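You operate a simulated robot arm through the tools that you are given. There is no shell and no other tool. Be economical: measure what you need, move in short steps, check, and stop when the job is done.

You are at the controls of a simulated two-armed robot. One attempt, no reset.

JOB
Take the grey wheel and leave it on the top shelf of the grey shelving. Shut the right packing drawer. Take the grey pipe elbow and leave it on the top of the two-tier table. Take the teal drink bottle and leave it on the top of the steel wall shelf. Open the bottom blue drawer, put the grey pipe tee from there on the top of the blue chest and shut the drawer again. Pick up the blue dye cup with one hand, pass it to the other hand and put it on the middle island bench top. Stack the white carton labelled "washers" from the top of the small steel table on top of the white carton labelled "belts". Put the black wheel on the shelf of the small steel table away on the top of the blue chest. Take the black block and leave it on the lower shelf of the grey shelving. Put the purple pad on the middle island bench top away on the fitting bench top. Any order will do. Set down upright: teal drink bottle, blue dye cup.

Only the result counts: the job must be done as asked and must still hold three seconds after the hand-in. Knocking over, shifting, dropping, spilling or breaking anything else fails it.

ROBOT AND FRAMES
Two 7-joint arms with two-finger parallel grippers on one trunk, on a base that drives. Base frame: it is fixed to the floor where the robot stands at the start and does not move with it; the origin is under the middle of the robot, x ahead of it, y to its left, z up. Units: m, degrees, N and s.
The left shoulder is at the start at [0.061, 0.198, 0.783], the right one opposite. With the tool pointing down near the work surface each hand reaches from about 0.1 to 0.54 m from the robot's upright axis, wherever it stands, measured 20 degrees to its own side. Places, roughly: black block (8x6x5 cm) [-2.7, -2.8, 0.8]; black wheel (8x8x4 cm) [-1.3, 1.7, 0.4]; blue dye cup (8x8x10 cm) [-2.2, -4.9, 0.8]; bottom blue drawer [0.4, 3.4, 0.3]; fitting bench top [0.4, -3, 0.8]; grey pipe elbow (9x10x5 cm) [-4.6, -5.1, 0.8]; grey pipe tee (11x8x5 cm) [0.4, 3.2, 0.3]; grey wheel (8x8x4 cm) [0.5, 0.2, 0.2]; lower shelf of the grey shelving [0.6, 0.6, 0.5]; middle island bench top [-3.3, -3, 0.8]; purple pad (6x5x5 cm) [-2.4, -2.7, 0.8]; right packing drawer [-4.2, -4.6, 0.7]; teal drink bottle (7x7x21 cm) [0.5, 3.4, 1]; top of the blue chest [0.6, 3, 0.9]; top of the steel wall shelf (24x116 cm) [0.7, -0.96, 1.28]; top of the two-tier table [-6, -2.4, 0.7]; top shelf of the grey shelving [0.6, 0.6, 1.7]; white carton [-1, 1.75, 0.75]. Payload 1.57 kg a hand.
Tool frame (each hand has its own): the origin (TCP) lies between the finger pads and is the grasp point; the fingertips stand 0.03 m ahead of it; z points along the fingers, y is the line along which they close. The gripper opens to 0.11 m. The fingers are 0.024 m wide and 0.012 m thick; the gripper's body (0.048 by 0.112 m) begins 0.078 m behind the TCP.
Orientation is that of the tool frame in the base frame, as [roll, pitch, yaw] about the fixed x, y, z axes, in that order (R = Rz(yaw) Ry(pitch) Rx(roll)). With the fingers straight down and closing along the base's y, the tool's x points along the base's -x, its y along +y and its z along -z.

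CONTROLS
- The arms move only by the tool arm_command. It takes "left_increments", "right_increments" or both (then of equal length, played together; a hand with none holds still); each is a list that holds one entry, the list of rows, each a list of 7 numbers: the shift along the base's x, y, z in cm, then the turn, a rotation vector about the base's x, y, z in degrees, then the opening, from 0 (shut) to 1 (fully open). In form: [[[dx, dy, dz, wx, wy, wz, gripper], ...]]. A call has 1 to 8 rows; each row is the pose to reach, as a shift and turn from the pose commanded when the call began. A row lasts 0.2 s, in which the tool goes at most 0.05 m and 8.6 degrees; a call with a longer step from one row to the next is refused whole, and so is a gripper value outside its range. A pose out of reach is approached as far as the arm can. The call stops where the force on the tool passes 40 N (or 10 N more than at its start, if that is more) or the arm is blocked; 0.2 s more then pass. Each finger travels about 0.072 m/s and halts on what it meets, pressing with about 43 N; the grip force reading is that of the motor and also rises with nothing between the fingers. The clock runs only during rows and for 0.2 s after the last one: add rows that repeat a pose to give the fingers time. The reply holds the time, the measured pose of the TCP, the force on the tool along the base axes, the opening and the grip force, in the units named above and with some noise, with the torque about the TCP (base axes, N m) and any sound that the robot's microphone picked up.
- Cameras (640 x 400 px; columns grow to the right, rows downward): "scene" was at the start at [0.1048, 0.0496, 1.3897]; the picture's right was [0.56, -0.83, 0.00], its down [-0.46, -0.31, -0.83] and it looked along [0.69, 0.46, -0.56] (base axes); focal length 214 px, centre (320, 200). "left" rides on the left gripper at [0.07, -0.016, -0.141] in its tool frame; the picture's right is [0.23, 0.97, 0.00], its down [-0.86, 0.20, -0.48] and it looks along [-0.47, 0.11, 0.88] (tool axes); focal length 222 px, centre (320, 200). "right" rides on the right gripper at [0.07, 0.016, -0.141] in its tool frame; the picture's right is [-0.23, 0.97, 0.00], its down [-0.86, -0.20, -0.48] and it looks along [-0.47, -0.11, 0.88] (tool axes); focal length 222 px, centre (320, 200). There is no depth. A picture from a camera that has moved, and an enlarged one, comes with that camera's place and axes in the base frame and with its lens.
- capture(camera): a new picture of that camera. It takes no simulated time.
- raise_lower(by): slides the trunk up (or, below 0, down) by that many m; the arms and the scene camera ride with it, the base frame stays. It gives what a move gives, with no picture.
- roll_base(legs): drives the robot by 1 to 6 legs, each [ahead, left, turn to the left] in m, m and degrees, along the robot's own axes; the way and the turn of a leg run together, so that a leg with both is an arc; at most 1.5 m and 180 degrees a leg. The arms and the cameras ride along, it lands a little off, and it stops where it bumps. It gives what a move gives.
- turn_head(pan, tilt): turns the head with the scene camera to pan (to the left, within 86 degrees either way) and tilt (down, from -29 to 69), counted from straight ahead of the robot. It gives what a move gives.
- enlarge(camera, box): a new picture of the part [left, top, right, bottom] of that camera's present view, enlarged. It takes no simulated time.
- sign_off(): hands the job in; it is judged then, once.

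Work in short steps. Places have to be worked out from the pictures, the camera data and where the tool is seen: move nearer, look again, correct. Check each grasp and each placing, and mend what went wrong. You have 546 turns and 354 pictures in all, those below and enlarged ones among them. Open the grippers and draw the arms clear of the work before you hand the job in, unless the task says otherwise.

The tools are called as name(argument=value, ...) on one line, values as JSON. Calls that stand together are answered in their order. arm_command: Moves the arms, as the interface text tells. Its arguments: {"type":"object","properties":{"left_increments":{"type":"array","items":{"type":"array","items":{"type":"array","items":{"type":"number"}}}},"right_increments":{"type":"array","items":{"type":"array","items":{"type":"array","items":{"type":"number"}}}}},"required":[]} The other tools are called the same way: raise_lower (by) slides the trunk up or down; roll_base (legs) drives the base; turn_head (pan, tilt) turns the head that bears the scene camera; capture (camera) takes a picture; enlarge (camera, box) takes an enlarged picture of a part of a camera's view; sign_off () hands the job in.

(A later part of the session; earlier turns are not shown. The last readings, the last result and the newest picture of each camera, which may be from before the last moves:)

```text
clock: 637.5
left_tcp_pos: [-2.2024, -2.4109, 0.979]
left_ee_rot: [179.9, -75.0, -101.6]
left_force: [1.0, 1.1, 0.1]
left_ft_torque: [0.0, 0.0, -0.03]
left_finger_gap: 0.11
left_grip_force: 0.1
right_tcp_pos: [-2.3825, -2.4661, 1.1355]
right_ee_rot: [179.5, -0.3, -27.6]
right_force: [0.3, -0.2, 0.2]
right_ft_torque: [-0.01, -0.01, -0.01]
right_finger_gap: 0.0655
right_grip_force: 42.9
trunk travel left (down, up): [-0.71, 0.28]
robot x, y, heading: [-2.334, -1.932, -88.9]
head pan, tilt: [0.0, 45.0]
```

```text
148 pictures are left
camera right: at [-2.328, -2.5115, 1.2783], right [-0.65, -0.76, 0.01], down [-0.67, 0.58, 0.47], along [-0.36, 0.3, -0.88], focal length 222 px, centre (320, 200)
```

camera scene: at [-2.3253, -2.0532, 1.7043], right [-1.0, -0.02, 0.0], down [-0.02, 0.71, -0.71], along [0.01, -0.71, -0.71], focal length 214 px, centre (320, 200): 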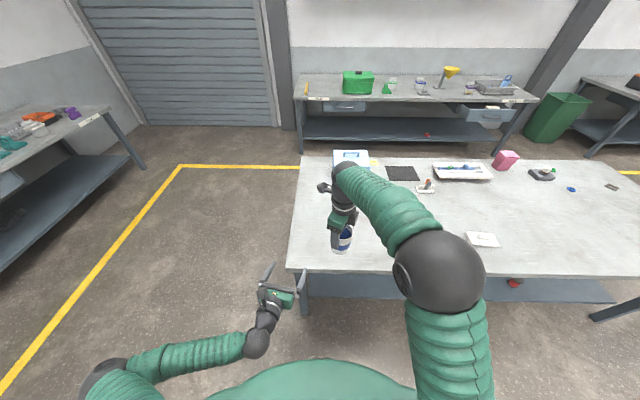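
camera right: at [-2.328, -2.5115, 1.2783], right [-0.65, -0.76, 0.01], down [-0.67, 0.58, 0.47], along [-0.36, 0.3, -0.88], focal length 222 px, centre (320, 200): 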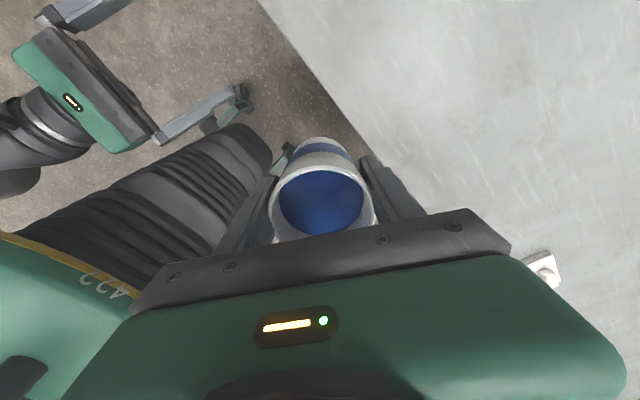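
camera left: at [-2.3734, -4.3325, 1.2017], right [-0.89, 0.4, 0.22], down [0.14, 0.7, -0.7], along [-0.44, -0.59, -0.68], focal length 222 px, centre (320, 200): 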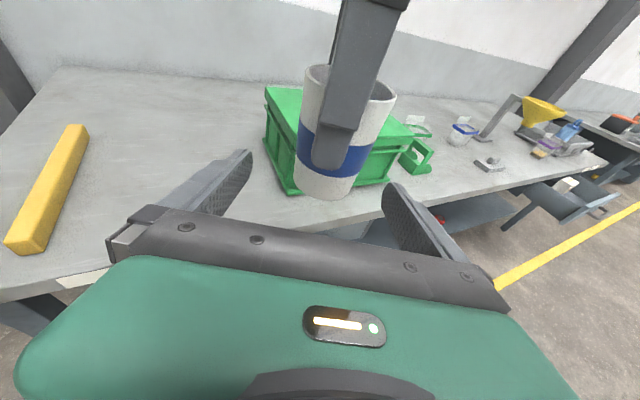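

Clear spot ahead near the bench's north-east part. I raise the left hand out of the way, lower the trunk 0.2 m, then drive 0.18 m in.

arm_command(left_increments=[[[0, 0, 4, 0, 0, 0, 1], [0, 0, 8, 0, 0, 0, 1], [0, 0, 12, 0, 0, 0, 1], [0, 0, 16, 0, 0, 0, 1], [0, 0, 20, 0, 0, 0, 1]]])

raise_lower(by=-0.2)

roll_base(legs=[[0.18, 0, 0]])

capture(camera="scene")

```text
clock: 638.7
left_tcp_pos: [-2.2076, -2.4652, 1.1817]
left_ee_rot: [-179.6, -74.8, -101.9]
left_force: [-0.1, 0.1, -0.3]
left_ft_torque: [-0.02, -0.04, 0.0]
left_finger_gap: 0.1099
left_grip_force: 0.0
left hand out of reach, approached as far as the arm can: row 1, 2, 3, 4, 5
right_tcp_pos: [-2.3855, -2.4657, 1.1367]
right_ee_rot: [179.6, -0.4, -27.7]
right_force: [-0.3, 0.1, 0.0]
right_ft_torque: [-0.01, -0.07, 0.0]
right_finger_gap: 0.065
right_grip_force: 42.7
trunk travel left (down, up): [-0.71, 0.28]
robot x, y, heading: [-2.3301, -1.9349, -89.0]
head pan, tilt: [0.0, 45.0]
```

```text
clock: 640.8
left_tcp_pos: [-2.2081, -2.466, 0.9802]
left_ee_rot: [-179.8, -74.8, -101.7]
left_force: [0.4, 0.3, -0.5]
left_ft_torque: [-0.01, 0.0, -0.01]
left_finger_gap: 0.11
left_grip_force: 0.0
right_tcp_pos: [-2.3851, -2.4656, 0.9363]
right_ee_rot: [179.5, -0.4, -27.7]
right_force: [0.0, 0.1, -0.8]
right_ft_torque: [0.0, -0.03, 0.0]
right_finger_gap: 0.0651
right_grip_force: 43.7
trunk travel left (down, up): [-0.51, 0.48]
robot x, y, heading: [-2.3317, -1.9366, -88.9]
head pan, tilt: [0.0, 45.0]
```

```text
clock: 642.3
left_tcp_pos: [-2.2026, -2.6449, 0.9811]
left_ee_rot: [-179.7, -74.9, -101.5]
left_force: [-0.7, -0.8, 0.3]
left_ft_torque: [0.01, 0.03, -0.01]
left_finger_gap: 0.11
left_grip_force: 0.0
right_tcp_pos: [-2.3784, -2.6457, 0.9352]
right_ee_rot: [179.5, -0.4, -27.4]
right_force: [-0.7, 0.3, 0.6]
right_ft_torque: [0.02, 0.0, -0.03]
right_finger_gap: 0.0648
right_grip_force: 42.6
trunk travel left (down, up): [-0.51, 0.48]
robot x, y, heading: [-2.3287, -2.1135, -88.7]
head pan, tilt: [0.0, 45.0]
```

```text
147 pictures are left
camera scene: at [-2.3234, -2.2331, 1.5042], right [-1.0, -0.02, 0.0], down [-0.02, 0.71, -0.71], along [0.02, -0.7, -0.71], focal length 214 px, centre (320, 200)
```

scene: 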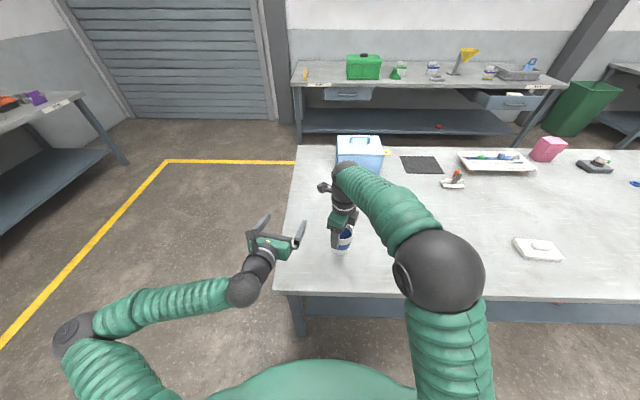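

Clear. I lower the trunk 5 cm, then finish gently with the arm.

raise_lower(by=-0.045)

arm_command(right_increments=[[[0, 0, -0.3, 0, 0, 0, 0], [0, 0, -0.6, 0, 0, 0, 0], [0, 0, -0.9, 0, 0, 0, 0], [0, 0, -1.2, 0, 0, 0, 0]]])

enlarge(camera="scene", box=[280, 160, 400, 270])

```text
clock: 643.2
left_tcp_pos: [-2.2022, -2.6442, 0.9367]
left_ee_rot: [-179.7, -74.9, -101.8]
left_force: [-0.1, 0.8, -0.4]
left_ft_torque: [0.02, -0.01, -0.01]
left_finger_gap: 0.1101
left_grip_force: 0.0
right_tcp_pos: [-2.3798, -2.6443, 0.8914]
right_ee_rot: [179.5, -0.5, -27.5]
right_force: [0.8, 0.9, 0.2]
right_ft_torque: [-0.04, -0.01, 0.03]
right_finger_gap: 0.0649
right_grip_force: 42.9
trunk travel left (down, up): [-0.465, 0.525]
robot x, y, heading: [-2.3262, -2.1176, -88.8]
head pan, tilt: [0.0, 45.0]
```

```text
clock: 644.2
left_tcp_pos: [-2.202, -2.6438, 0.9368]
left_ee_rot: [-179.8, -75.0, -101.7]
left_force: [-0.1, -0.8, 0.0]
left_ft_torque: [-0.01, 0.02, 0.02]
left_finger_gap: 0.1101
left_grip_force: 0.1
right_tcp_pos: [-2.3807, -2.6441, 0.8784]
right_ee_rot: [179.5, -0.3, -27.5]
right_force: [0.6, 0.2, -0.2]
right_ft_torque: [0.0, -0.02, 0.01]
right_finger_gap: 0.065
right_grip_force: 42.7
trunk travel left (down, up): [-0.465, 0.525]
robot x, y, heading: [-2.3312, -2.1161, -88.5]
head pan, tilt: [0.0, 45.0]
```

```text
3.64 times, centred on (340, 215) of scene
camera zoom: at [-2.3233, -2.2327, 1.4592], right [-1.0, -0.02, 0.0], down [-0.02, 0.71, -0.71], along [0.02, -0.71, -0.71], focal length 780 px, centre (247, 146)
```

zoom: 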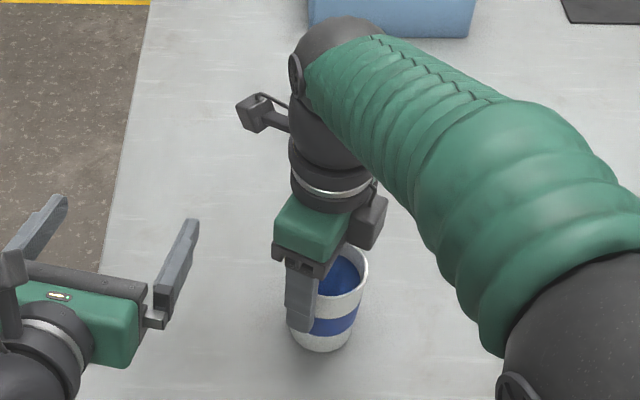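

Almost touching. I continue in 2 mm steps.

arm_command(right_increments=[[[0, 0, -0.2, 0, 0, 0, 0], [0, 0, -0.4, 0, 0, 0, 0], [0, 0, -0.6, 0, 0, 0, 0], [0, 0, -0.8, 0, 0, 0, 0]]])

```text
clock: 645.2
left_tcp_pos: [-2.2021, -2.6425, 0.9378]
left_ee_rot: [-179.7, -75.1, -101.7]
left_force: [-0.1, -0.2, 0.1]
left_ft_torque: [0.0, -0.01, -0.03]
left_finger_gap: 0.1099
left_grip_force: 0.1
right_tcp_pos: [-2.3807, -2.6443, 0.8743]
right_ee_rot: [179.2, -0.5, -27.5]
right_force: [-0.5, -0.4, 14.8]
right_ft_torque: [0.31, 0.56, -0.08]
right_finger_gap: 0.0649
right_grip_force: 42.4
trunk travel left (down, up): [-0.465, 0.525]
robot x, y, heading: [-2.3286, -2.1162, -89.0]
head pan, tilt: [0.0, 45.0]
```

Contact. I relieve, open gently, and lift straight up.

arm_command(right_increments=[[[0, 0, 0.3, 0, 0, 0, 0], [0, 0, 0.3, 0, 0, 0, 0.65], [0, 0, 0.3, 0, 0, 0, 0.75], [0, 0, 0.3, 0, 0, 0, 0.9], [0, 0, 0.3, 0, 0, 0, 0.95], [0, 0, 0.3, 0, 0, 0, 0.95]]])

arm_command(right_increments=[[[0, 0, 1.5, 0, 0, 0, 0.95], [0, 0, 3.5, 0, 0, 0, 0.95], [0, 0, 6, 0, 0, 0, 0.95], [0, 0, 9, 0, 0, 0, 0.95], [0, 0, 12, 0, 0, 0, 0.95], [0, 0, 15, 0, 0, 0, 0.95]]])

capture(camera="right")

enlarge(camera="scene", box=[280, 160, 400, 270])

```text
clock: 646.6
left_tcp_pos: [-2.2018, -2.6451, 0.9368]
left_ee_rot: [-179.7, -74.9, -101.6]
left_force: [0.5, -0.3, -0.2]
left_ft_torque: [-0.02, -0.01, -0.01]
left_finger_gap: 0.1101
left_grip_force: 0.0
right_tcp_pos: [-2.3804, -2.6452, 0.8745]
right_ee_rot: [179.4, -0.4, -27.6]
right_force: [0.9, -0.3, -0.5]
right_ft_torque: [-0.02, 0.01, 0.02]
right_finger_gap: 0.1046
right_grip_force: 0.0
trunk travel left (down, up): [-0.465, 0.525]
robot x, y, heading: [-2.3302, -2.1165, -88.8]
head pan, tilt: [0.0, 45.0]
```

```text
clock: 648.0
left_tcp_pos: [-2.2016, -2.6448, 0.9366]
left_ee_rot: [-179.8, -74.9, -101.6]
left_force: [-0.6, 0.2, -0.9]
left_ft_torque: [-0.03, -0.02, -0.01]
left_finger_gap: 0.1099
left_grip_force: 0.0
right_tcp_pos: [-2.3783, -2.6461, 1.0246]
right_ee_rot: [179.3, -0.4, -27.5]
right_force: [-0.2, 0.2, -0.5]
right_ft_torque: [-0.04, 0.02, 0.0]
right_finger_gap: 0.1044
right_grip_force: 0.0
trunk travel left (down, up): [-0.465, 0.525]
robot x, y, heading: [-2.3262, -2.1125, -88.7]
head pan, tilt: [0.0, 45.0]
```

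```text
145 pictures are left
camera right: at [-2.3238, -2.6907, 1.1668], right [-0.65, -0.76, 0.01], down [-0.67, 0.58, 0.47], along [-0.36, 0.3, -0.88], focal length 222 px, centre (320, 200)
```

right: 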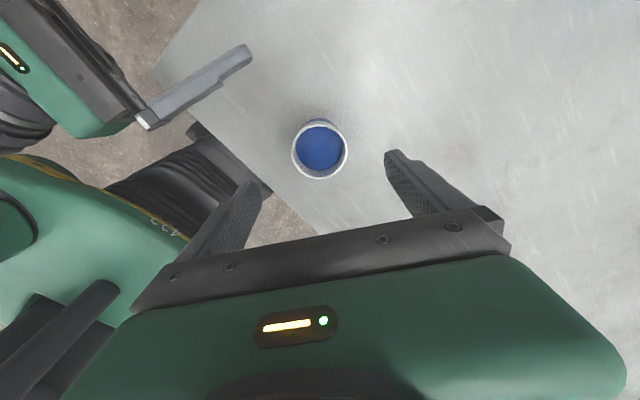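

```text
3.64 times, centred on (340, 215) of scene
camera zoom: at [-2.3232, -2.2317, 1.4593], right [-1.0, -0.02, 0.0], down [-0.02, 0.71, -0.71], along [0.02, -0.71, -0.71], focal length 780 px, centre (247, 146)
```

zoom: 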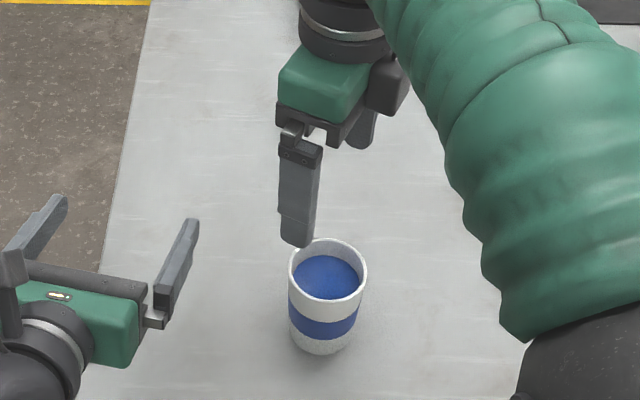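

The cup stands upright on the island bench. For the last two jobs I drive back round into the south aisle and west toward the open drawer.

roll_base(legs=[[-0.35, 0, 0], [0, 0.9, -1], [1.2, 0, 0], [0.9, 0, 0], [0, -1.4, 0]])

turn_head(pan=-20, tilt=35)

capture(camera="scene")

```text
clock: 671.4
left_tcp_pos: [-2.7105, -4.4437, 0.9362]
left_ee_rot: [-180.0, -75.0, -100.2]
left_force: [-0.1, -0.2, -0.6]
left_ft_torque: [0.0, 0.0, -0.01]
left_finger_gap: 0.1099
left_grip_force: 0.0
right_tcp_pos: [-2.8868, -4.4495, 1.0226]
right_ee_rot: [179.4, -0.4, -26.2]
right_force: [0.4, -0.7, 0.2]
right_ft_torque: [0.02, 0.02, 0.0]
right_finger_gap: 0.1046
right_grip_force: 0.1
trunk travel left (down, up): [-0.465, 0.525]
robot x, y, heading: [-2.8481, -3.9177, -87.5]
head pan, tilt: [0.0, 45.0]
```

```text
clock: 672.2
left_tcp_pos: [-2.7113, -4.4418, 0.9383]
left_ee_rot: [-179.7, -75.1, -100.4]
left_force: [0.8, 0.1, 0.7]
left_ft_torque: [0.01, -0.02, 0.01]
left_finger_gap: 0.1101
left_grip_force: 0.1
right_tcp_pos: [-2.8875, -4.4487, 1.0237]
right_ee_rot: [179.4, -0.4, -26.2]
right_force: [0.1, -0.1, 0.0]
right_ft_torque: [-0.05, -0.01, -0.01]
right_finger_gap: 0.1045
right_grip_force: 0.1
trunk travel left (down, up): [-0.465, 0.525]
robot x, y, heading: [-2.8491, -3.9179, -87.5]
head pan, tilt: [-20.0, 35.0]
```

```text
143 pictures are left
camera scene: at [-2.8716, -4.0371, 1.4741], right [-0.95, 0.3, 0.0], down [0.17, 0.55, -0.82], along [-0.24, -0.78, -0.58], focal length 214 px, centre (320, 200)
```

scene: 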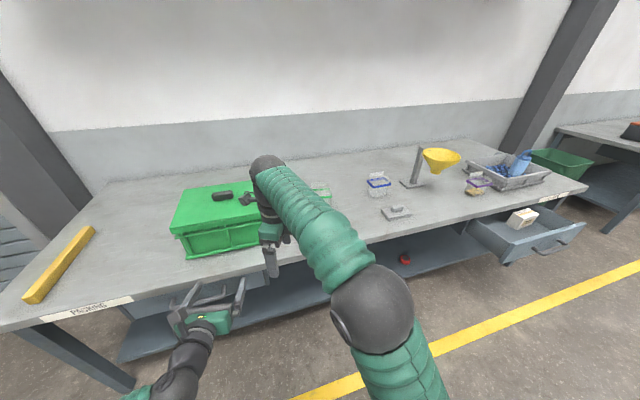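

The open drawer's front is at y ≈ -4.37, x -3.77 to -4.36. I shift a little back and go west 1.2 m, then look for the pipe elbow.

roll_base(legs=[[-0.08, 0, -2.5], [0, -1.2, 0]])

turn_head(pan=-15, tilt=35)

capture(camera="scene")

```text
clock: 678.9
left_tcp_pos: [-3.9216, -4.3768, 0.937]
left_ee_rot: [179.9, -75.0, -101.8]
left_force: [0.7, -0.1, -0.4]
left_ft_torque: [-0.01, -0.03, 0.0]
left_finger_gap: 0.1098
left_grip_force: 0.0
right_tcp_pos: [-4.0996, -4.3775, 1.0237]
right_ee_rot: [179.4, -0.4, -28.0]
right_force: [0.6, 0.1, 0.8]
right_ft_torque: [0.01, -0.01, -0.01]
right_finger_gap: 0.1045
right_grip_force: 0.1
trunk travel left (down, up): [-0.465, 0.525]
robot x, y, heading: [-4.0432, -3.8475, -89.2]
head pan, tilt: [-20.0, 35.0]
```

```text
clock: 679.6
left_tcp_pos: [-3.9225, -4.3757, 0.9366]
left_ee_rot: [-179.5, -75.1, -102.2]
left_force: [-0.2, -0.2, -0.3]
left_ft_torque: [-0.01, 0.0, -0.01]
left_finger_gap: 0.1102
left_grip_force: 0.1
right_tcp_pos: [-4.0986, -4.3746, 1.0246]
right_ee_rot: [179.3, -0.5, -28.0]
right_force: [-1.0, -0.4, -0.1]
right_ft_torque: [-0.03, -0.02, 0.02]
right_finger_gap: 0.1044
right_grip_force: 0.0
trunk travel left (down, up): [-0.465, 0.525]
robot x, y, heading: [-4.0398, -3.8501, -89.2]
head pan, tilt: [-15.0, 35.0]
```

```text
142 pictures are left
camera scene: at [-4.0635, -3.9683, 1.4741], right [-0.97, 0.25, 0.0], down [0.14, 0.56, -0.82], along [-0.2, -0.79, -0.57], focal length 214 px, centre (320, 200)
```

scene: 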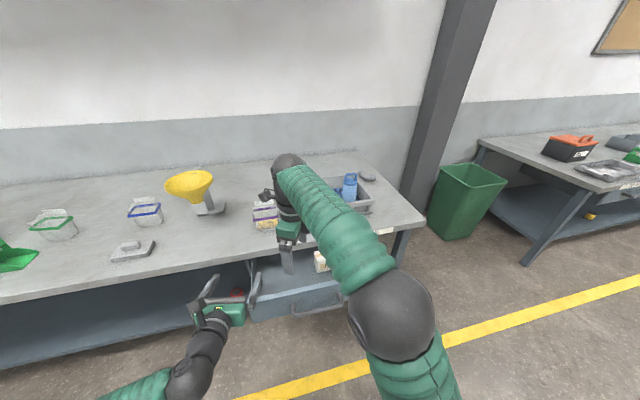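

I enlarge the bench's right end.

enlarge(camera="scene", box=[240, 140, 440, 260])

```text
3.20 times, centred on (340, 200) of scene
camera zoom: at [-4.0635, -3.9683, 1.4741], right [-0.97, 0.25, 0.0], down [0.14, 0.56, -0.82], along [-0.2, -0.79, -0.57], focal length 686 px, centre (256, 200)
```

zoom: 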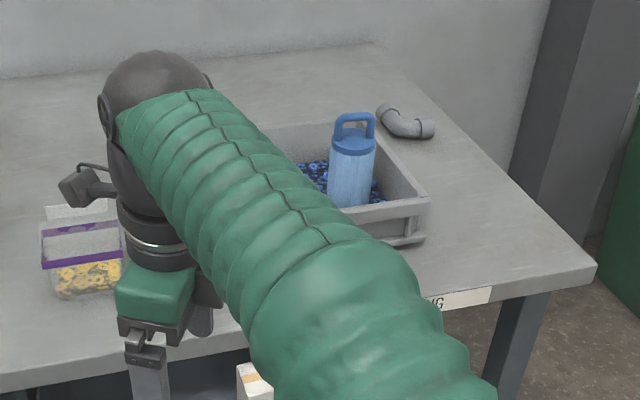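

The grey pipe elbow lies behind the tray at about (-4.65, -5.06), near the bench's west end. First the drawer: I back off slightly, centre the left hand on it and lower the closed fingers.

roll_base(legs=[[-0.1, 0, 0], [0, -0.14, 0]])

capture(camera="left")

capture(camera="scene")

```text
clock: 681.7
left_tcp_pos: [-4.0589, -4.2767, 0.936]
left_ee_rot: [179.9, -75.1, -101.6]
left_force: [0.2, 0.0, -0.9]
left_ft_torque: [0.03, -0.04, -0.03]
left_finger_gap: 0.1102
left_grip_force: 0.0
right_tcp_pos: [-4.2357, -4.2793, 1.0249]
right_ee_rot: [179.2, -0.3, -27.8]
right_force: [0.6, -0.9, -0.9]
right_ft_torque: [-0.02, 0.0, -0.01]
right_finger_gap: 0.1045
right_grip_force: 0.1
trunk travel left (down, up): [-0.465, 0.525]
robot x, y, heading: [-4.1825, -3.7515, -89.0]
head pan, tilt: [-15.0, 35.0]
```

```text
140 pictures are left
camera left: at [-4.0194, -4.1648, 1.041], right [-0.97, 0.14, 0.22], down [-0.06, 0.71, -0.7], along [-0.26, -0.69, -0.68], focal length 222 px, centre (320, 200)
```

left: 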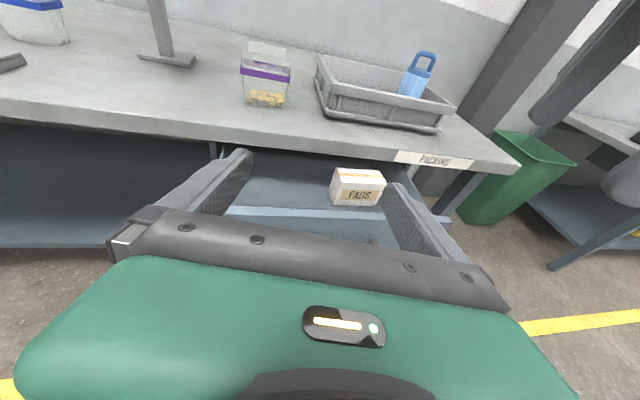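

```text
139 pictures are left
camera scene: at [-4.1942, -3.8712, 1.4742], right [-0.97, 0.24, 0.01], down [0.13, 0.56, -0.82], along [-0.2, -0.79, -0.57], focal length 214 px, centre (320, 200)
```

scene: 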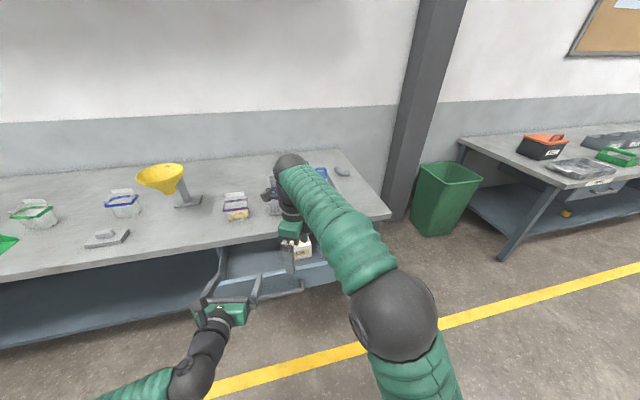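

The drawer's centre is nearer x -4.2, its front at y ≈ -4.43. I shift right 13 cm, close the fingers and lower the hand in front of it.

roll_base(legs=[[0, -0.13, 0]])

arm_command(left_increments=[[[0, 0, -3, 0, 0, 3, 0.5], [0, 0, -7, 0, 0, 6, 0], [0, 0, -11, 0, 0, 9, 0], [0, 0, -15, 0, 0, 12, 0], [0, 0, -19, 0, 0, 12, 0], [0, 0, -21.5, 0, 0, 12, 0], [0, 0, -21.5, 0, 0, 12, 0]]])

capture(camera="left")

capture(camera="scene")

```text
clock: 683.0
left_tcp_pos: [-4.1854, -4.2788, 0.9376]
left_ee_rot: [179.6, -75.2, -101.2]
left_force: [1.1, -0.9, 0.3]
left_ft_torque: [0.0, 0.04, -0.04]
left_finger_gap: 0.1102
left_grip_force: 0.0
right_tcp_pos: [-4.361, -4.2783, 1.026]
right_ee_rot: [179.2, -0.2, -27.9]
right_force: [0.8, 0.0, -1.0]
right_ft_torque: [0.01, 0.03, 0.01]
right_finger_gap: 0.1044
right_grip_force: 0.0
trunk travel left (down, up): [-0.465, 0.525]
robot x, y, heading: [-4.3123, -3.7545, -89.1]
head pan, tilt: [-15.0, 35.0]
```

```text
clock: 684.6
left_tcp_pos: [-4.1995, -4.2768, 0.7244]
left_ee_rot: [-177.1, -75.1, -92.5]
left_force: [-0.8, -0.4, 0.3]
left_ft_torque: [-0.01, -0.03, 0.09]
left_finger_gap: 0.0
left_grip_force: 21.5
left hand out of reach, approached as far as the arm can: row 1
right_tcp_pos: [-4.3777, -4.2782, 1.0251]
right_ee_rot: [179.5, -1.1, -27.8]
right_force: [-0.4, 0.0, 0.2]
right_ft_torque: [0.0, -0.01, 0.01]
right_finger_gap: 0.1048
right_grip_force: 0.1
trunk travel left (down, up): [-0.465, 0.525]
robot x, y, heading: [-4.313, -3.7589, -89.1]
head pan, tilt: [-15.0, 35.0]
```

```text
138 pictures are left
camera left: at [-4.187, -4.1584, 0.8279], right [-0.98, -0.06, 0.21], down [-0.19, 0.68, -0.71], along [-0.1, -0.73, -0.68], focal length 222 px, centre (320, 200)
```

left: 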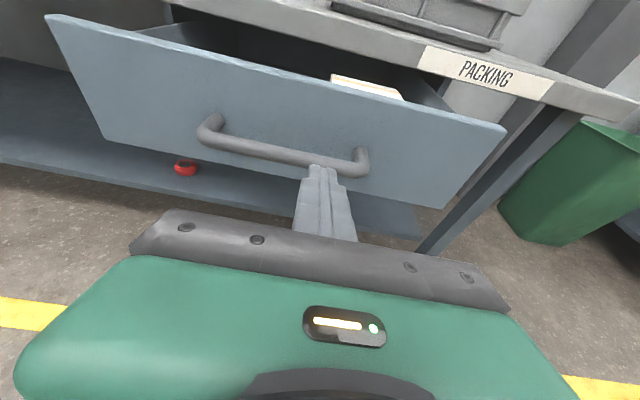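

```text
137 pictures are left
camera scene: at [-4.3357, -3.8728, 1.4741], right [-0.97, 0.24, 0.0], down [0.14, 0.56, -0.82], along [-0.2, -0.79, -0.58], focal length 214 px, centre (320, 200)
```

scene: 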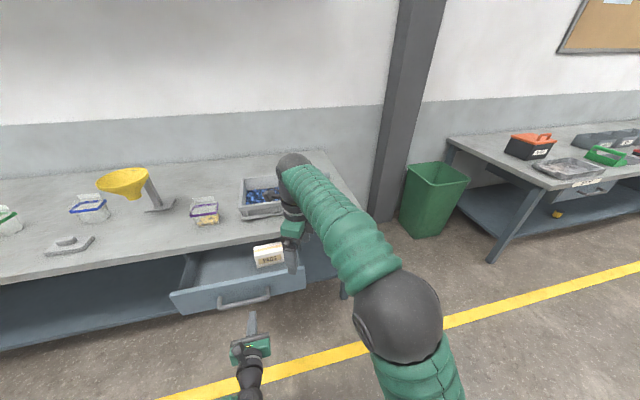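

The closed fingers face the drawer front between handle and top edge. I push by driving ahead.

roll_base(legs=[[0.1, 0.03, 0], [0.19, 0, 0]])

capture(camera="scene")

```text
clock: 686.9
left_tcp_pos: [-4.1626, -4.5622, 0.7233]
left_ee_rot: [-177.7, -75.1, -91.9]
left_force: [-0.2, -0.4, -1.2]
left_ft_torque: [-0.03, 0.0, 0.01]
left_finger_gap: 0.0
left_grip_force: 21.8
right_tcp_pos: [-4.339, -4.5623, 1.0244]
right_ee_rot: [179.6, -0.8, -27.8]
right_force: [0.3, -0.8, 0.6]
right_ft_torque: [0.04, -0.02, -0.01]
right_finger_gap: 0.1046
right_grip_force: 0.1
trunk travel left (down, up): [-0.465, 0.525]
robot x, y, heading: [-4.277, -4.0404, -88.9]
head pan, tilt: [-15.0, 35.0]
```

```text
136 pictures are left
camera scene: at [-4.2961, -4.1574, 1.474], right [-0.97, 0.24, 0.0], down [0.14, 0.56, -0.82], along [-0.2, -0.79, -0.58], focal length 214 px, centre (320, 200)
```

scene: 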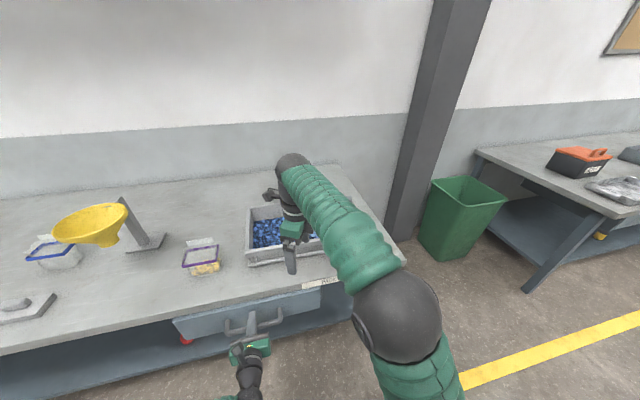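

Nearly shut. I push the last centimetres with the arm.

arm_command(left_increments=[[[0, -1.5, 0, 0, 0, 0, 0], [0, -3, 0, 0, 0, 0, 0], [0, -4.5, 0, 0, 0, 0, 0], [0, -6, 0, 0, 0, 0, 0], [0, -7.5, 0, 0, 0, 0, 0]]])

capture(camera="left")

enlarge(camera="scene", box=[130, 220, 370, 380])

```text
clock: 687.7
left_tcp_pos: [-4.1618, -4.6041, 0.7242]
left_ee_rot: [-177.6, -75.1, -92.0]
left_force: [-0.1, 0.7, 0.7]
left_ft_torque: [-0.04, -0.02, -0.02]
left_finger_gap: 0.0003
left_grip_force: 21.4
right_tcp_pos: [-4.3383, -4.5584, 1.0272]
right_ee_rot: [179.3, -0.8, -27.8]
right_force: [0.2, 0.5, 0.0]
right_ft_torque: [0.0, -0.02, -0.01]
right_finger_gap: 0.1045
right_grip_force: 0.2
trunk travel left (down, up): [-0.465, 0.525]
robot x, y, heading: [-4.2795, -4.0362, -89.2]
head pan, tilt: [-15.0, 35.0]
stopped in row 4 (left hand): the force on the tool passed its limit at 61 N (the readings are from after the stop); the commanded pose is now the measured one
```

```text
135 pictures are left
camera left: at [-4.1482, -4.4852, 0.829], right [-0.98, -0.07, 0.21], down [-0.2, 0.68, -0.71], along [-0.1, -0.73, -0.68], focal length 222 px, centre (320, 200)
```

left: 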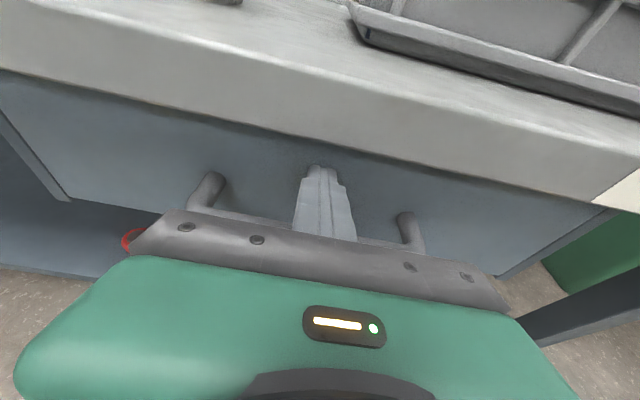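

```text
2.50 times, centred on (250, 300) of scene
camera zoom: at [-4.2956, -4.1547, 1.4743], right [-0.97, 0.24, 0.0], down [0.14, 0.56, -0.82], along [-0.2, -0.79, -0.57], focal length 536 px, centre (495, -50)
```

zoom: 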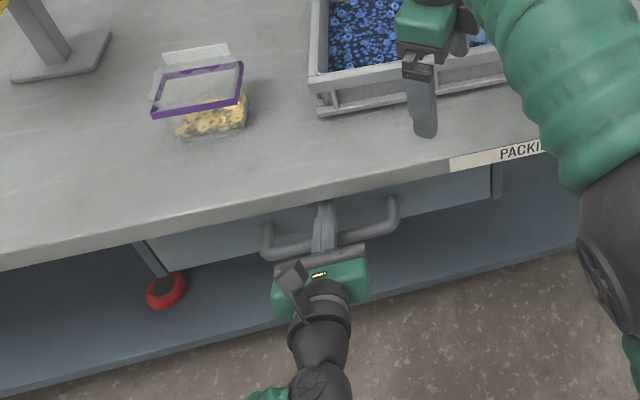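

The drawer is shut. I back off, raise the left hand and go west around the bench's end for the pipe elbow.

roll_base(legs=[[-0.28, 0, 0]])

arm_command(left_increments=[[[0, 0, 4, 0, 0, 0, 1], [0, 0, 8, 0, 0, 0, 1], [0, 0, 12, 0, 0, 0, 1], [0, 0, 16, 0, 0, 0, 1], [0, 0, 20, 0, 0, 0, 1], [0, 0, 25, 0, 0, 0, 1]]])

roll_base(legs=[[0, -0.78, 0]])

turn_head(pan=15, tilt=40)

capture(camera="scene")

```text
clock: 689.7
left_tcp_pos: [-4.1645, -4.3235, 0.725]
left_ee_rot: [-177.6, -75.1, -91.5]
left_force: [0.3, 0.0, 0.7]
left_ft_torque: [0.03, 0.02, 0.02]
left_finger_gap: 0.0
left_grip_force: 20.9
right_tcp_pos: [-4.3418, -4.2788, 1.0271]
right_ee_rot: [179.3, -0.9, -27.4]
right_force: [0.9, 0.3, 0.2]
right_ft_torque: [-0.07, 0.03, 0.0]
right_finger_gap: 0.1045
right_grip_force: 0.2
trunk travel left (down, up): [-0.465, 0.525]
robot x, y, heading: [-4.284, -3.7565, -88.5]
head pan, tilt: [-15.0, 35.0]
```

```text
clock: 691.1
left_tcp_pos: [-4.1649, -4.3239, 0.9748]
left_ee_rot: [-177.3, -75.1, -91.9]
left_force: [0.3, 0.2, 0.0]
left_ft_torque: [-0.02, -0.02, -0.02]
left_finger_gap: 0.11
left_grip_force: 0.0
right_tcp_pos: [-4.3419, -4.2769, 1.027]
right_ee_rot: [179.3, -1.0, -27.5]
right_force: [-0.1, -0.4, 0.2]
right_ft_torque: [-0.04, 0.01, 0.0]
right_finger_gap: 0.1044
right_grip_force: 0.1
trunk travel left (down, up): [-0.465, 0.525]
robot x, y, heading: [-4.2803, -3.7587, -88.6]
head pan, tilt: [-15.0, 35.0]
```

```text
clock: 695.3
left_tcp_pos: [-4.9408, -4.3434, 0.9749]
left_ee_rot: [-178.0, -75.1, -91.3]
left_force: [0.6, 0.3, 0.7]
left_ft_torque: [0.0, 0.0, -0.02]
left_finger_gap: 0.11
left_grip_force: 0.1
right_tcp_pos: [-5.1177, -4.2973, 1.0274]
right_ee_rot: [179.2, -0.8, -27.4]
right_force: [-0.4, 0.3, -0.3]
right_ft_torque: [-0.01, -0.01, 0.01]
right_finger_gap: 0.1047
right_grip_force: 0.1
trunk travel left (down, up): [-0.465, 0.525]
robot x, y, heading: [-5.0635, -3.779, -88.6]
head pan, tilt: [-15.0, 35.0]
```

```text
clock: 696.2
left_tcp_pos: [-4.9428, -4.3429, 0.9752]
left_ee_rot: [-177.4, -75.2, -91.7]
left_force: [0.0, -0.4, 0.3]
left_ft_torque: [0.01, 0.0, 0.01]
left_finger_gap: 0.11
left_grip_force: 0.0
right_tcp_pos: [-5.1202, -4.2961, 1.0281]
right_ee_rot: [179.1, -1.0, -27.3]
right_force: [0.1, 0.6, -0.4]
right_ft_torque: [0.04, -0.01, 0.01]
right_finger_gap: 0.1045
right_grip_force: 0.0
trunk travel left (down, up): [-0.465, 0.525]
robot x, y, heading: [-5.0578, -3.7743, -88.4]
head pan, tilt: [15.0, 40.0]
```

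```text
133 pictures are left
camera scene: at [-5.0356, -3.8913, 1.4665], right [-0.96, -0.28, 0.0], down [-0.18, 0.62, -0.76], along [0.22, -0.73, -0.64], focal length 214 px, centre (320, 200)
```

scene: 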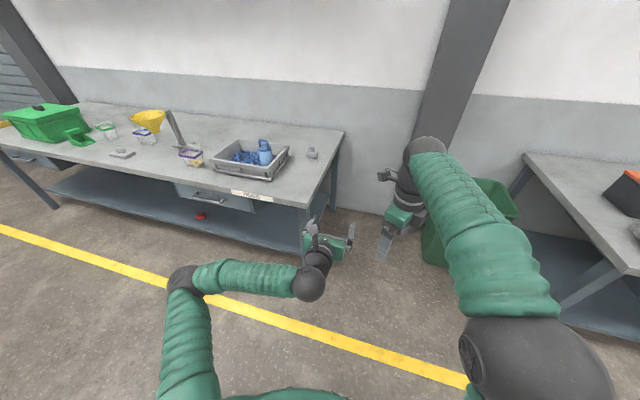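

I enlarge the elbow to see its lie.

enlarge(camera="scene", box=[260, 120, 360, 190])

```text
5.71 times, centred on (310, 155) of scene
camera zoom: at [-5.0356, -3.8913, 1.4665], right [-0.96, -0.28, 0.0], down [-0.18, 0.62, -0.76], along [0.22, -0.73, -0.64], focal length 1226 px, centre (377, 457)
```

zoom: 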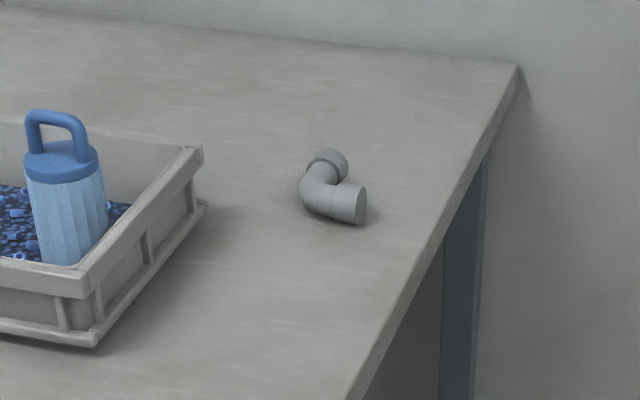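

The elbow's one arm points west, the other south, with the bend near (-4.62, -5.03). I'll approach diagonally facing south-east and grip across the bend. First I move the right hand aside and turn 43° left.

arm_command(right_increments=[[[-4, 0, 2, 0, 0, 0, 1], [-8, 1, 4, 0, 0, 0, 1], [-12, 2, 6, 0, 0, 0, 1], [-16, 3, 8, 0, 0, 0, 1], [-20, 4, 10, 0, 0, 0, 1]]])

roll_base(legs=[[0, 0, 43.4]])

arm_command(left_increments=[[[0, 0, 2, 3, 3, 0, 1], [0, 0, 4, 8, 8, 0, 1], [0, 0, 6, 13, 13, 0, 1], [0, 0, 8, 18, 18, 0, 1], [0, 0, 8, 23, 23, 0, 1], [0, 0, 8, 28, 28, 0, 1]]])

capture(camera="scene")

```text
clock: 697.4
left_tcp_pos: [-4.9455, -4.3413, 0.9766]
left_ee_rot: [-177.0, -75.2, -92.1]
left_force: [-1.0, -0.7, 1.1]
left_ft_torque: [0.01, 0.04, -0.01]
left_finger_gap: 0.11
left_grip_force: 0.1
right_tcp_pos: [-5.3207, -4.256, 1.1287]
right_ee_rot: [179.3, -1.0, -27.3]
right_force: [-0.7, -0.1, -0.6]
right_ft_torque: [-0.02, -0.02, 0.0]
right_finger_gap: 0.11
right_grip_force: 0.1
trunk travel left (down, up): [-0.465, 0.525]
robot x, y, heading: [-5.066, -3.7762, -88.8]
head pan, tilt: [15.0, 40.0]
```

```text
clock: 699.8
left_tcp_pos: [-4.586, -4.1039, 0.9762]
left_ee_rot: [-177.2, -75.2, -48.4]
left_force: [0.4, 0.3, 0.5]
left_ft_torque: [0.01, 0.0, -0.03]
left_finger_gap: 0.1101
left_grip_force: 0.1
right_tcp_pos: [-4.9163, -4.3026, 1.1292]
right_ee_rot: [179.3, -0.9, 16.3]
right_force: [-0.4, 0.1, -0.8]
right_ft_torque: [-0.03, 0.01, 0.0]
right_finger_gap: 0.1101
right_grip_force: 0.0
trunk travel left (down, up): [-0.465, 0.525]
robot x, y, heading: [-5.0645, -3.7746, -45.2]
head pan, tilt: [15.0, 40.0]
```

```text
clock: 701.2
left_tcp_pos: [-4.5867, -4.1036, 1.0569]
left_ee_rot: [-179.9, -35.6, -46.1]
left_force: [0.6, -0.2, 0.2]
left_ft_torque: [0.03, -0.03, 0.0]
left_finger_gap: 0.11
left_grip_force: 0.1
right_tcp_pos: [-4.9176, -4.3018, 1.1276]
right_ee_rot: [179.3, -1.1, 16.2]
right_force: [-0.6, -0.3, 0.0]
right_ft_torque: [0.01, -0.01, 0.02]
right_finger_gap: 0.11
right_grip_force: 0.1
trunk travel left (down, up): [-0.465, 0.525]
robot x, y, heading: [-5.0615, -3.7768, -45.1]
head pan, tilt: [15.0, 40.0]
```

```text
131 pictures are left
camera scene: at [-4.9646, -3.843, 1.4665], right [-0.5, -0.87, 0.0], down [-0.56, 0.32, -0.76], along [0.66, -0.38, -0.64], focal length 214 px, centre (320, 200)
```

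scene: 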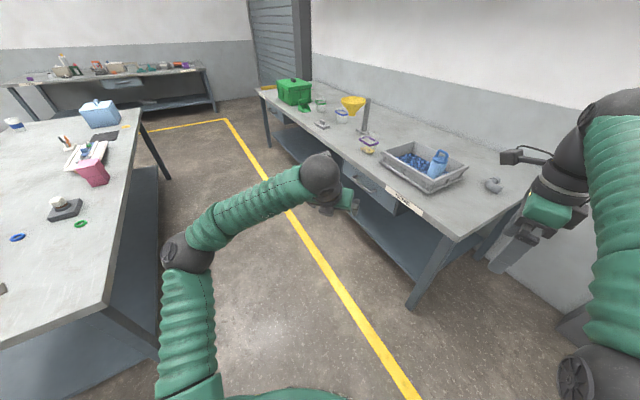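

The way is clear. I drive diagonally to stand off the bench's north-west corner.

roll_base(legs=[[0.3, -0.6, 0]])

turn_head(pan=0, tilt=50)

capture(camera="scene")

turn_head(pan=-60, tilt=55)

capture(camera="scene")

```text
clock: 704.9
left_tcp_pos: [-4.7935, -4.7426, 1.0566]
left_ee_rot: [-180.0, -35.6, -46.4]
left_force: [-0.5, -0.1, 0.7]
left_ft_torque: [0.03, 0.04, -0.05]
left_finger_gap: 0.1102
left_grip_force: 0.1
right_tcp_pos: [-5.1243, -4.9373, 1.1297]
right_ee_rot: [179.2, -0.9, 15.6]
right_force: [0.1, -0.4, -0.2]
right_ft_torque: [-0.04, 0.02, 0.03]
right_finger_gap: 0.1101
right_grip_force: 0.1
trunk travel left (down, up): [-0.465, 0.525]
robot x, y, heading: [-5.2674, -4.4077, -45.7]
head pan, tilt: [15.0, 40.0]
```

```text
clock: 705.7
left_tcp_pos: [-4.7949, -4.7418, 1.0572]
left_ee_rot: [-180.0, -35.8, -46.6]
left_force: [-0.4, 0.0, 0.8]
left_ft_torque: [0.0, -0.01, -0.02]
left_finger_gap: 0.11
left_grip_force: 0.1
right_tcp_pos: [-5.1265, -4.9358, 1.1302]
right_ee_rot: [179.1, -1.1, 15.5]
right_force: [0.2, 0.2, 0.2]
right_ft_torque: [-0.04, -0.01, 0.0]
right_finger_gap: 0.1101
right_grip_force: 0.0
trunk travel left (down, up): [-0.465, 0.525]
robot x, y, heading: [-5.2649, -4.4095, -45.7]
head pan, tilt: [0.0, 50.0]
```

```text
130 pictures are left
camera scene: at [-5.1885, -4.49, 1.4524], right [-0.71, -0.7, 0.0], down [-0.54, 0.55, -0.64], along [0.45, -0.46, -0.77], focal length 214 px, centre (320, 200)
```

scene: 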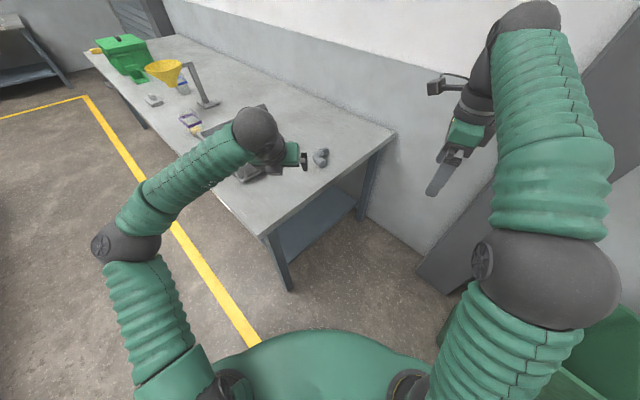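

```text
clock: 707.0
left_tcp_pos: [-4.7945, -4.7432, 1.0581]
left_ee_rot: [-179.8, -35.8, -46.5]
left_force: [0.0, 0.3, 0.1]
left_ft_torque: [0.0, -0.01, -0.01]
left_finger_gap: 0.11
left_grip_force: 0.1
right_tcp_pos: [-5.1269, -4.9364, 1.1294]
right_ee_rot: [179.1, -1.0, 15.6]
right_force: [-0.6, 0.6, -0.9]
right_ft_torque: [-0.02, -0.01, -0.02]
right_finger_gap: 0.1101
right_grip_force: 0.0
trunk travel left (down, up): [-0.465, 0.525]
robot x, y, heading: [-5.2659, -4.411, -45.1]
head pan, tilt: [-60.0, 55.0]
```

```text
129 pictures are left
camera scene: at [-5.262, -4.5048, 1.446], right [-0.96, 0.27, 0.0], down [0.22, 0.79, -0.57], along [-0.16, -0.55, -0.82], focal length 214 px, centre (320, 200)
```

scene: 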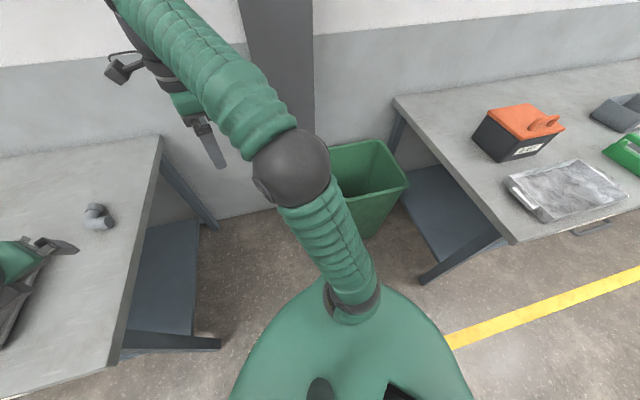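

The bin leaves room. I make the last short move toward the bench end.

roll_base(legs=[[0.195, -0.15, 0]])

capture(camera="left")

turn_head(pan=5, tilt=50)

capture(camera="scene")

```text
clock: 708.8
left_tcp_pos: [-4.7616, -4.9825, 1.0571]
left_ee_rot: [179.7, -35.8, -46.3]
left_force: [0.3, -0.2, -0.1]
left_ft_torque: [-0.01, 0.03, -0.04]
left_finger_gap: 0.1098
left_grip_force: 0.1
right_tcp_pos: [-5.0947, -5.1763, 1.1312]
right_ee_rot: [178.9, -0.8, 15.7]
right_force: [1.0, -0.5, -0.3]
right_ft_torque: [0.0, 0.05, -0.01]
right_finger_gap: 0.11
right_grip_force: 0.0
trunk travel left (down, up): [-0.465, 0.525]
robot x, y, heading: [-5.2372, -4.6488, -45.6]
head pan, tilt: [-60.0, 55.0]
```

```text
128 pictures are left
camera left: at [-4.7687, -4.9521, 1.213], right [-0.58, -0.8, 0.14], down [-0.82, 0.57, -0.11], along [0.01, -0.18, -0.98], focal length 222 px, centre (320, 200)
```

left: 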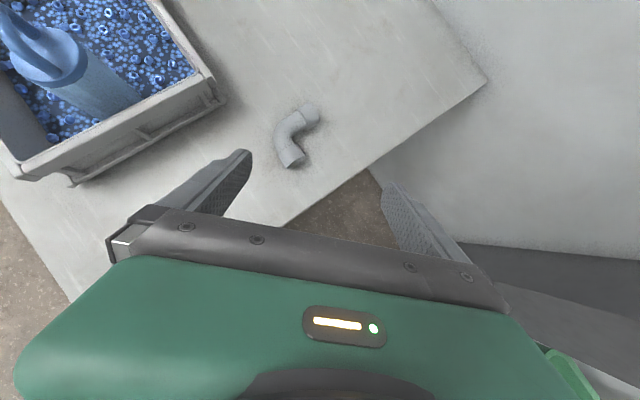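

```text
clock: 710.1
left_tcp_pos: [-4.7662, -4.9842, 1.0593]
left_ee_rot: [-179.9, -35.8, -46.4]
left_force: [1.2, -0.5, 0.1]
left_ft_torque: [-0.06, 0.01, 0.01]
left_finger_gap: 0.11
left_grip_force: 0.0
right_tcp_pos: [-5.099, -5.1801, 1.131]
right_ee_rot: [179.1, -1.1, 15.7]
right_force: [-0.7, 1.0, 0.3]
right_ft_torque: [0.02, 0.04, 0.02]
right_finger_gap: 0.11
right_grip_force: 0.0
trunk travel left (down, up): [-0.465, 0.525]
robot x, y, heading: [-5.2334, -4.6535, -45.4]
head pan, tilt: [5.0, 50.0]
```

```text
127 pictures are left
camera scene: at [-5.1549, -4.7287, 1.4524], right [-0.65, -0.76, 0.0], down [-0.58, 0.5, -0.64], along [0.49, -0.42, -0.77], focal length 214 px, centre (320, 200)
```

scene: 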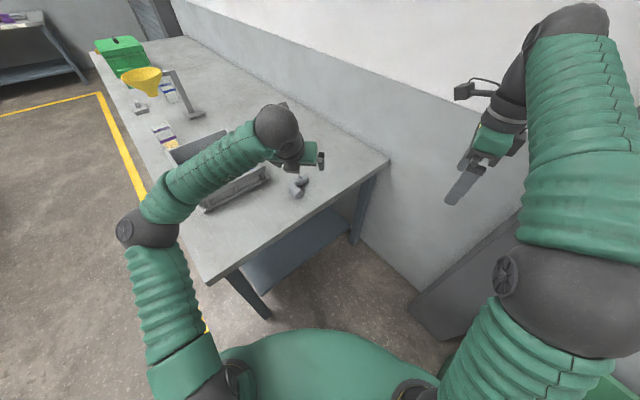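

The bend is at about (-4.635, -5.05). I move to a point 12 cm back along the tool axis with a slight yaw correction.

arm_command(left_increments=[[[2, -0.4, -3, 0, 0, -3, 1], [4, -0.8, -6, 0, 0, -6, 1], [6, -1.3, -9.5, 0, 0, -8, 1], [8.1, -1.8, -12.8, 0, 0, -8, 1]]])

capture(camera="left")

```text
clock: 711.1
left_tcp_pos: [-4.6858, -5.0048, 0.928]
left_ee_rot: [179.9, -35.8, -54.5]
left_force: [0.1, -0.4, -1.0]
left_ft_torque: [0.01, 0.0, -0.01]
left_finger_gap: 0.1102
left_grip_force: 0.1
right_tcp_pos: [-5.0981, -5.1803, 1.1302]
right_ee_rot: [179.1, -1.1, 15.7]
right_force: [-0.5, 0.7, -0.2]
right_ft_torque: [0.02, 0.03, 0.02]
right_finger_gap: 0.1102
right_grip_force: 0.0
trunk travel left (down, up): [-0.465, 0.525]
robot x, y, heading: [-5.2351, -4.6493, -45.6]
head pan, tilt: [5.0, 50.0]
```

```text
126 pictures are left
camera left: at [-4.6876, -4.9731, 1.0841], right [-0.69, -0.72, 0.13], down [-0.73, 0.68, -0.11], along [-0.01, -0.17, -0.98], focal length 222 px, centre (320, 200)
```

left: 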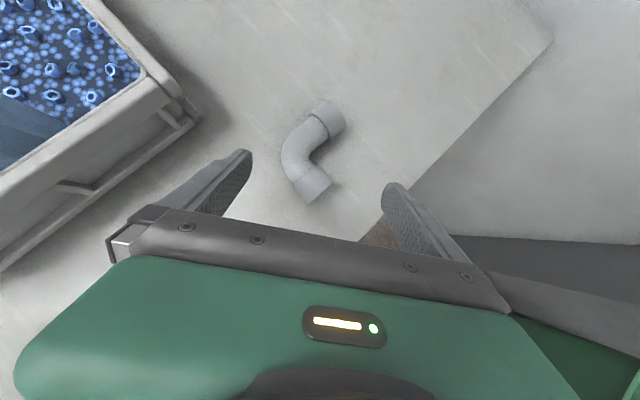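

Aligned: the inner finger will enter the crotch of the bend. I go down along the axis.

arm_command(left_increments=[[[1.8, -1.3, -3, 0, 0, 0, 1], [3.5, -2.5, -6, 0, 0, 0, 1], [5.3, -3.8, -8.8, 0, 0, 0, 1]]])

capture(camera="left")

```text
clock: 712.0
left_tcp_pos: [-4.6332, -5.0407, 0.8412]
left_ee_rot: [-179.9, -35.9, -54.6]
left_force: [0.2, -0.3, -0.2]
left_ft_torque: [-0.02, -0.02, -0.03]
left_finger_gap: 0.1102
left_grip_force: 0.1
right_tcp_pos: [-5.0996, -5.1811, 1.1312]
right_ee_rot: [179.2, -1.1, 15.8]
right_force: [0.2, -0.4, 0.8]
right_ft_torque: [0.01, 0.01, -0.03]
right_finger_gap: 0.1102
right_grip_force: 0.0
trunk travel left (down, up): [-0.465, 0.525]
robot x, y, heading: [-5.2376, -4.6558, -45.6]
head pan, tilt: [5.0, 50.0]
```

```text
125 pictures are left
camera left: at [-4.6364, -5.0107, 0.9964], right [-0.69, -0.72, 0.13], down [-0.73, 0.68, -0.11], along [-0.01, -0.17, -0.98], focal length 222 px, centre (320, 200)
```

left: 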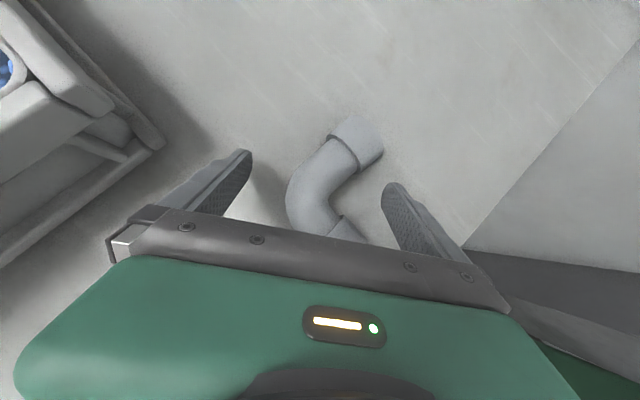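

I lower 5 mm more and close.

arm_command(left_increments=[[[0, 0, -0.5, 0, 0, 0, 1], [0, 0, -0.7, 0, 0, 0, 0.6], [0, 0, -0.7, 0, 0, 0, 0.2], [0, 0, -0.7, 0, 0, 0, 0], [0, 0, -0.7, 0, 0, 0, 0], [0, 0, -0.7, 0, 0, 0, 0]]])

arm_command(left_increments=[[[0, 0, 2, 0, 0, 0, 0], [0, 0, 5, 0, 0, 0, 0], [0, 0, 8, 0, 0, 0, 0]]])

capture(camera="left")

```text
clock: 713.4
left_tcp_pos: [-4.6336, -5.0418, 0.8359]
left_ee_rot: [-179.9, -35.9, -54.4]
left_force: [1.9, -0.1, 5.7]
left_ft_torque: [0.15, 0.26, -0.01]
left_finger_gap: 0.0542
left_grip_force: 42.8
right_tcp_pos: [-5.1008, -5.1794, 1.1304]
right_ee_rot: [179.0, -1.1, 15.7]
right_force: [-0.2, 0.1, -0.6]
right_ft_torque: [0.02, 0.01, 0.03]
right_finger_gap: 0.1102
right_grip_force: 0.0
trunk travel left (down, up): [-0.465, 0.525]
robot x, y, heading: [-5.2367, -4.655, -45.6]
head pan, tilt: [5.0, 50.0]
```

```text
clock: 714.1
left_tcp_pos: [-4.6332, -5.0428, 0.9159]
left_ee_rot: [-179.9, -35.8, -54.6]
left_force: [-0.6, 0.0, -0.6]
left_ft_torque: [0.03, -0.01, 0.02]
left_finger_gap: 0.0544
left_grip_force: 42.7
right_tcp_pos: [-5.0999, -5.1796, 1.1302]
right_ee_rot: [179.0, -1.1, 15.7]
right_force: [0.3, -1.0, -0.2]
right_ft_torque: [0.01, 0.01, 0.01]
right_finger_gap: 0.1099
right_grip_force: 0.0
trunk travel left (down, up): [-0.465, 0.525]
robot x, y, heading: [-5.2395, -4.6515, -46.0]
head pan, tilt: [5.0, 50.0]
```

```text
124 pictures are left
camera left: at [-4.6366, -5.0117, 1.0713], right [-0.69, -0.72, 0.13], down [-0.73, 0.68, -0.11], along [-0.01, -0.17, -0.98], focal length 222 px, centre (320, 200)
```

left: 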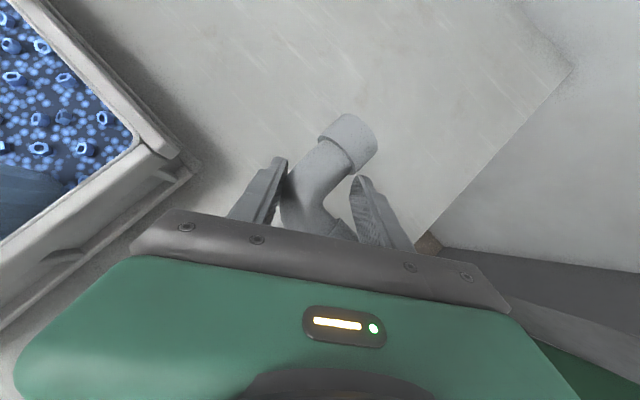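

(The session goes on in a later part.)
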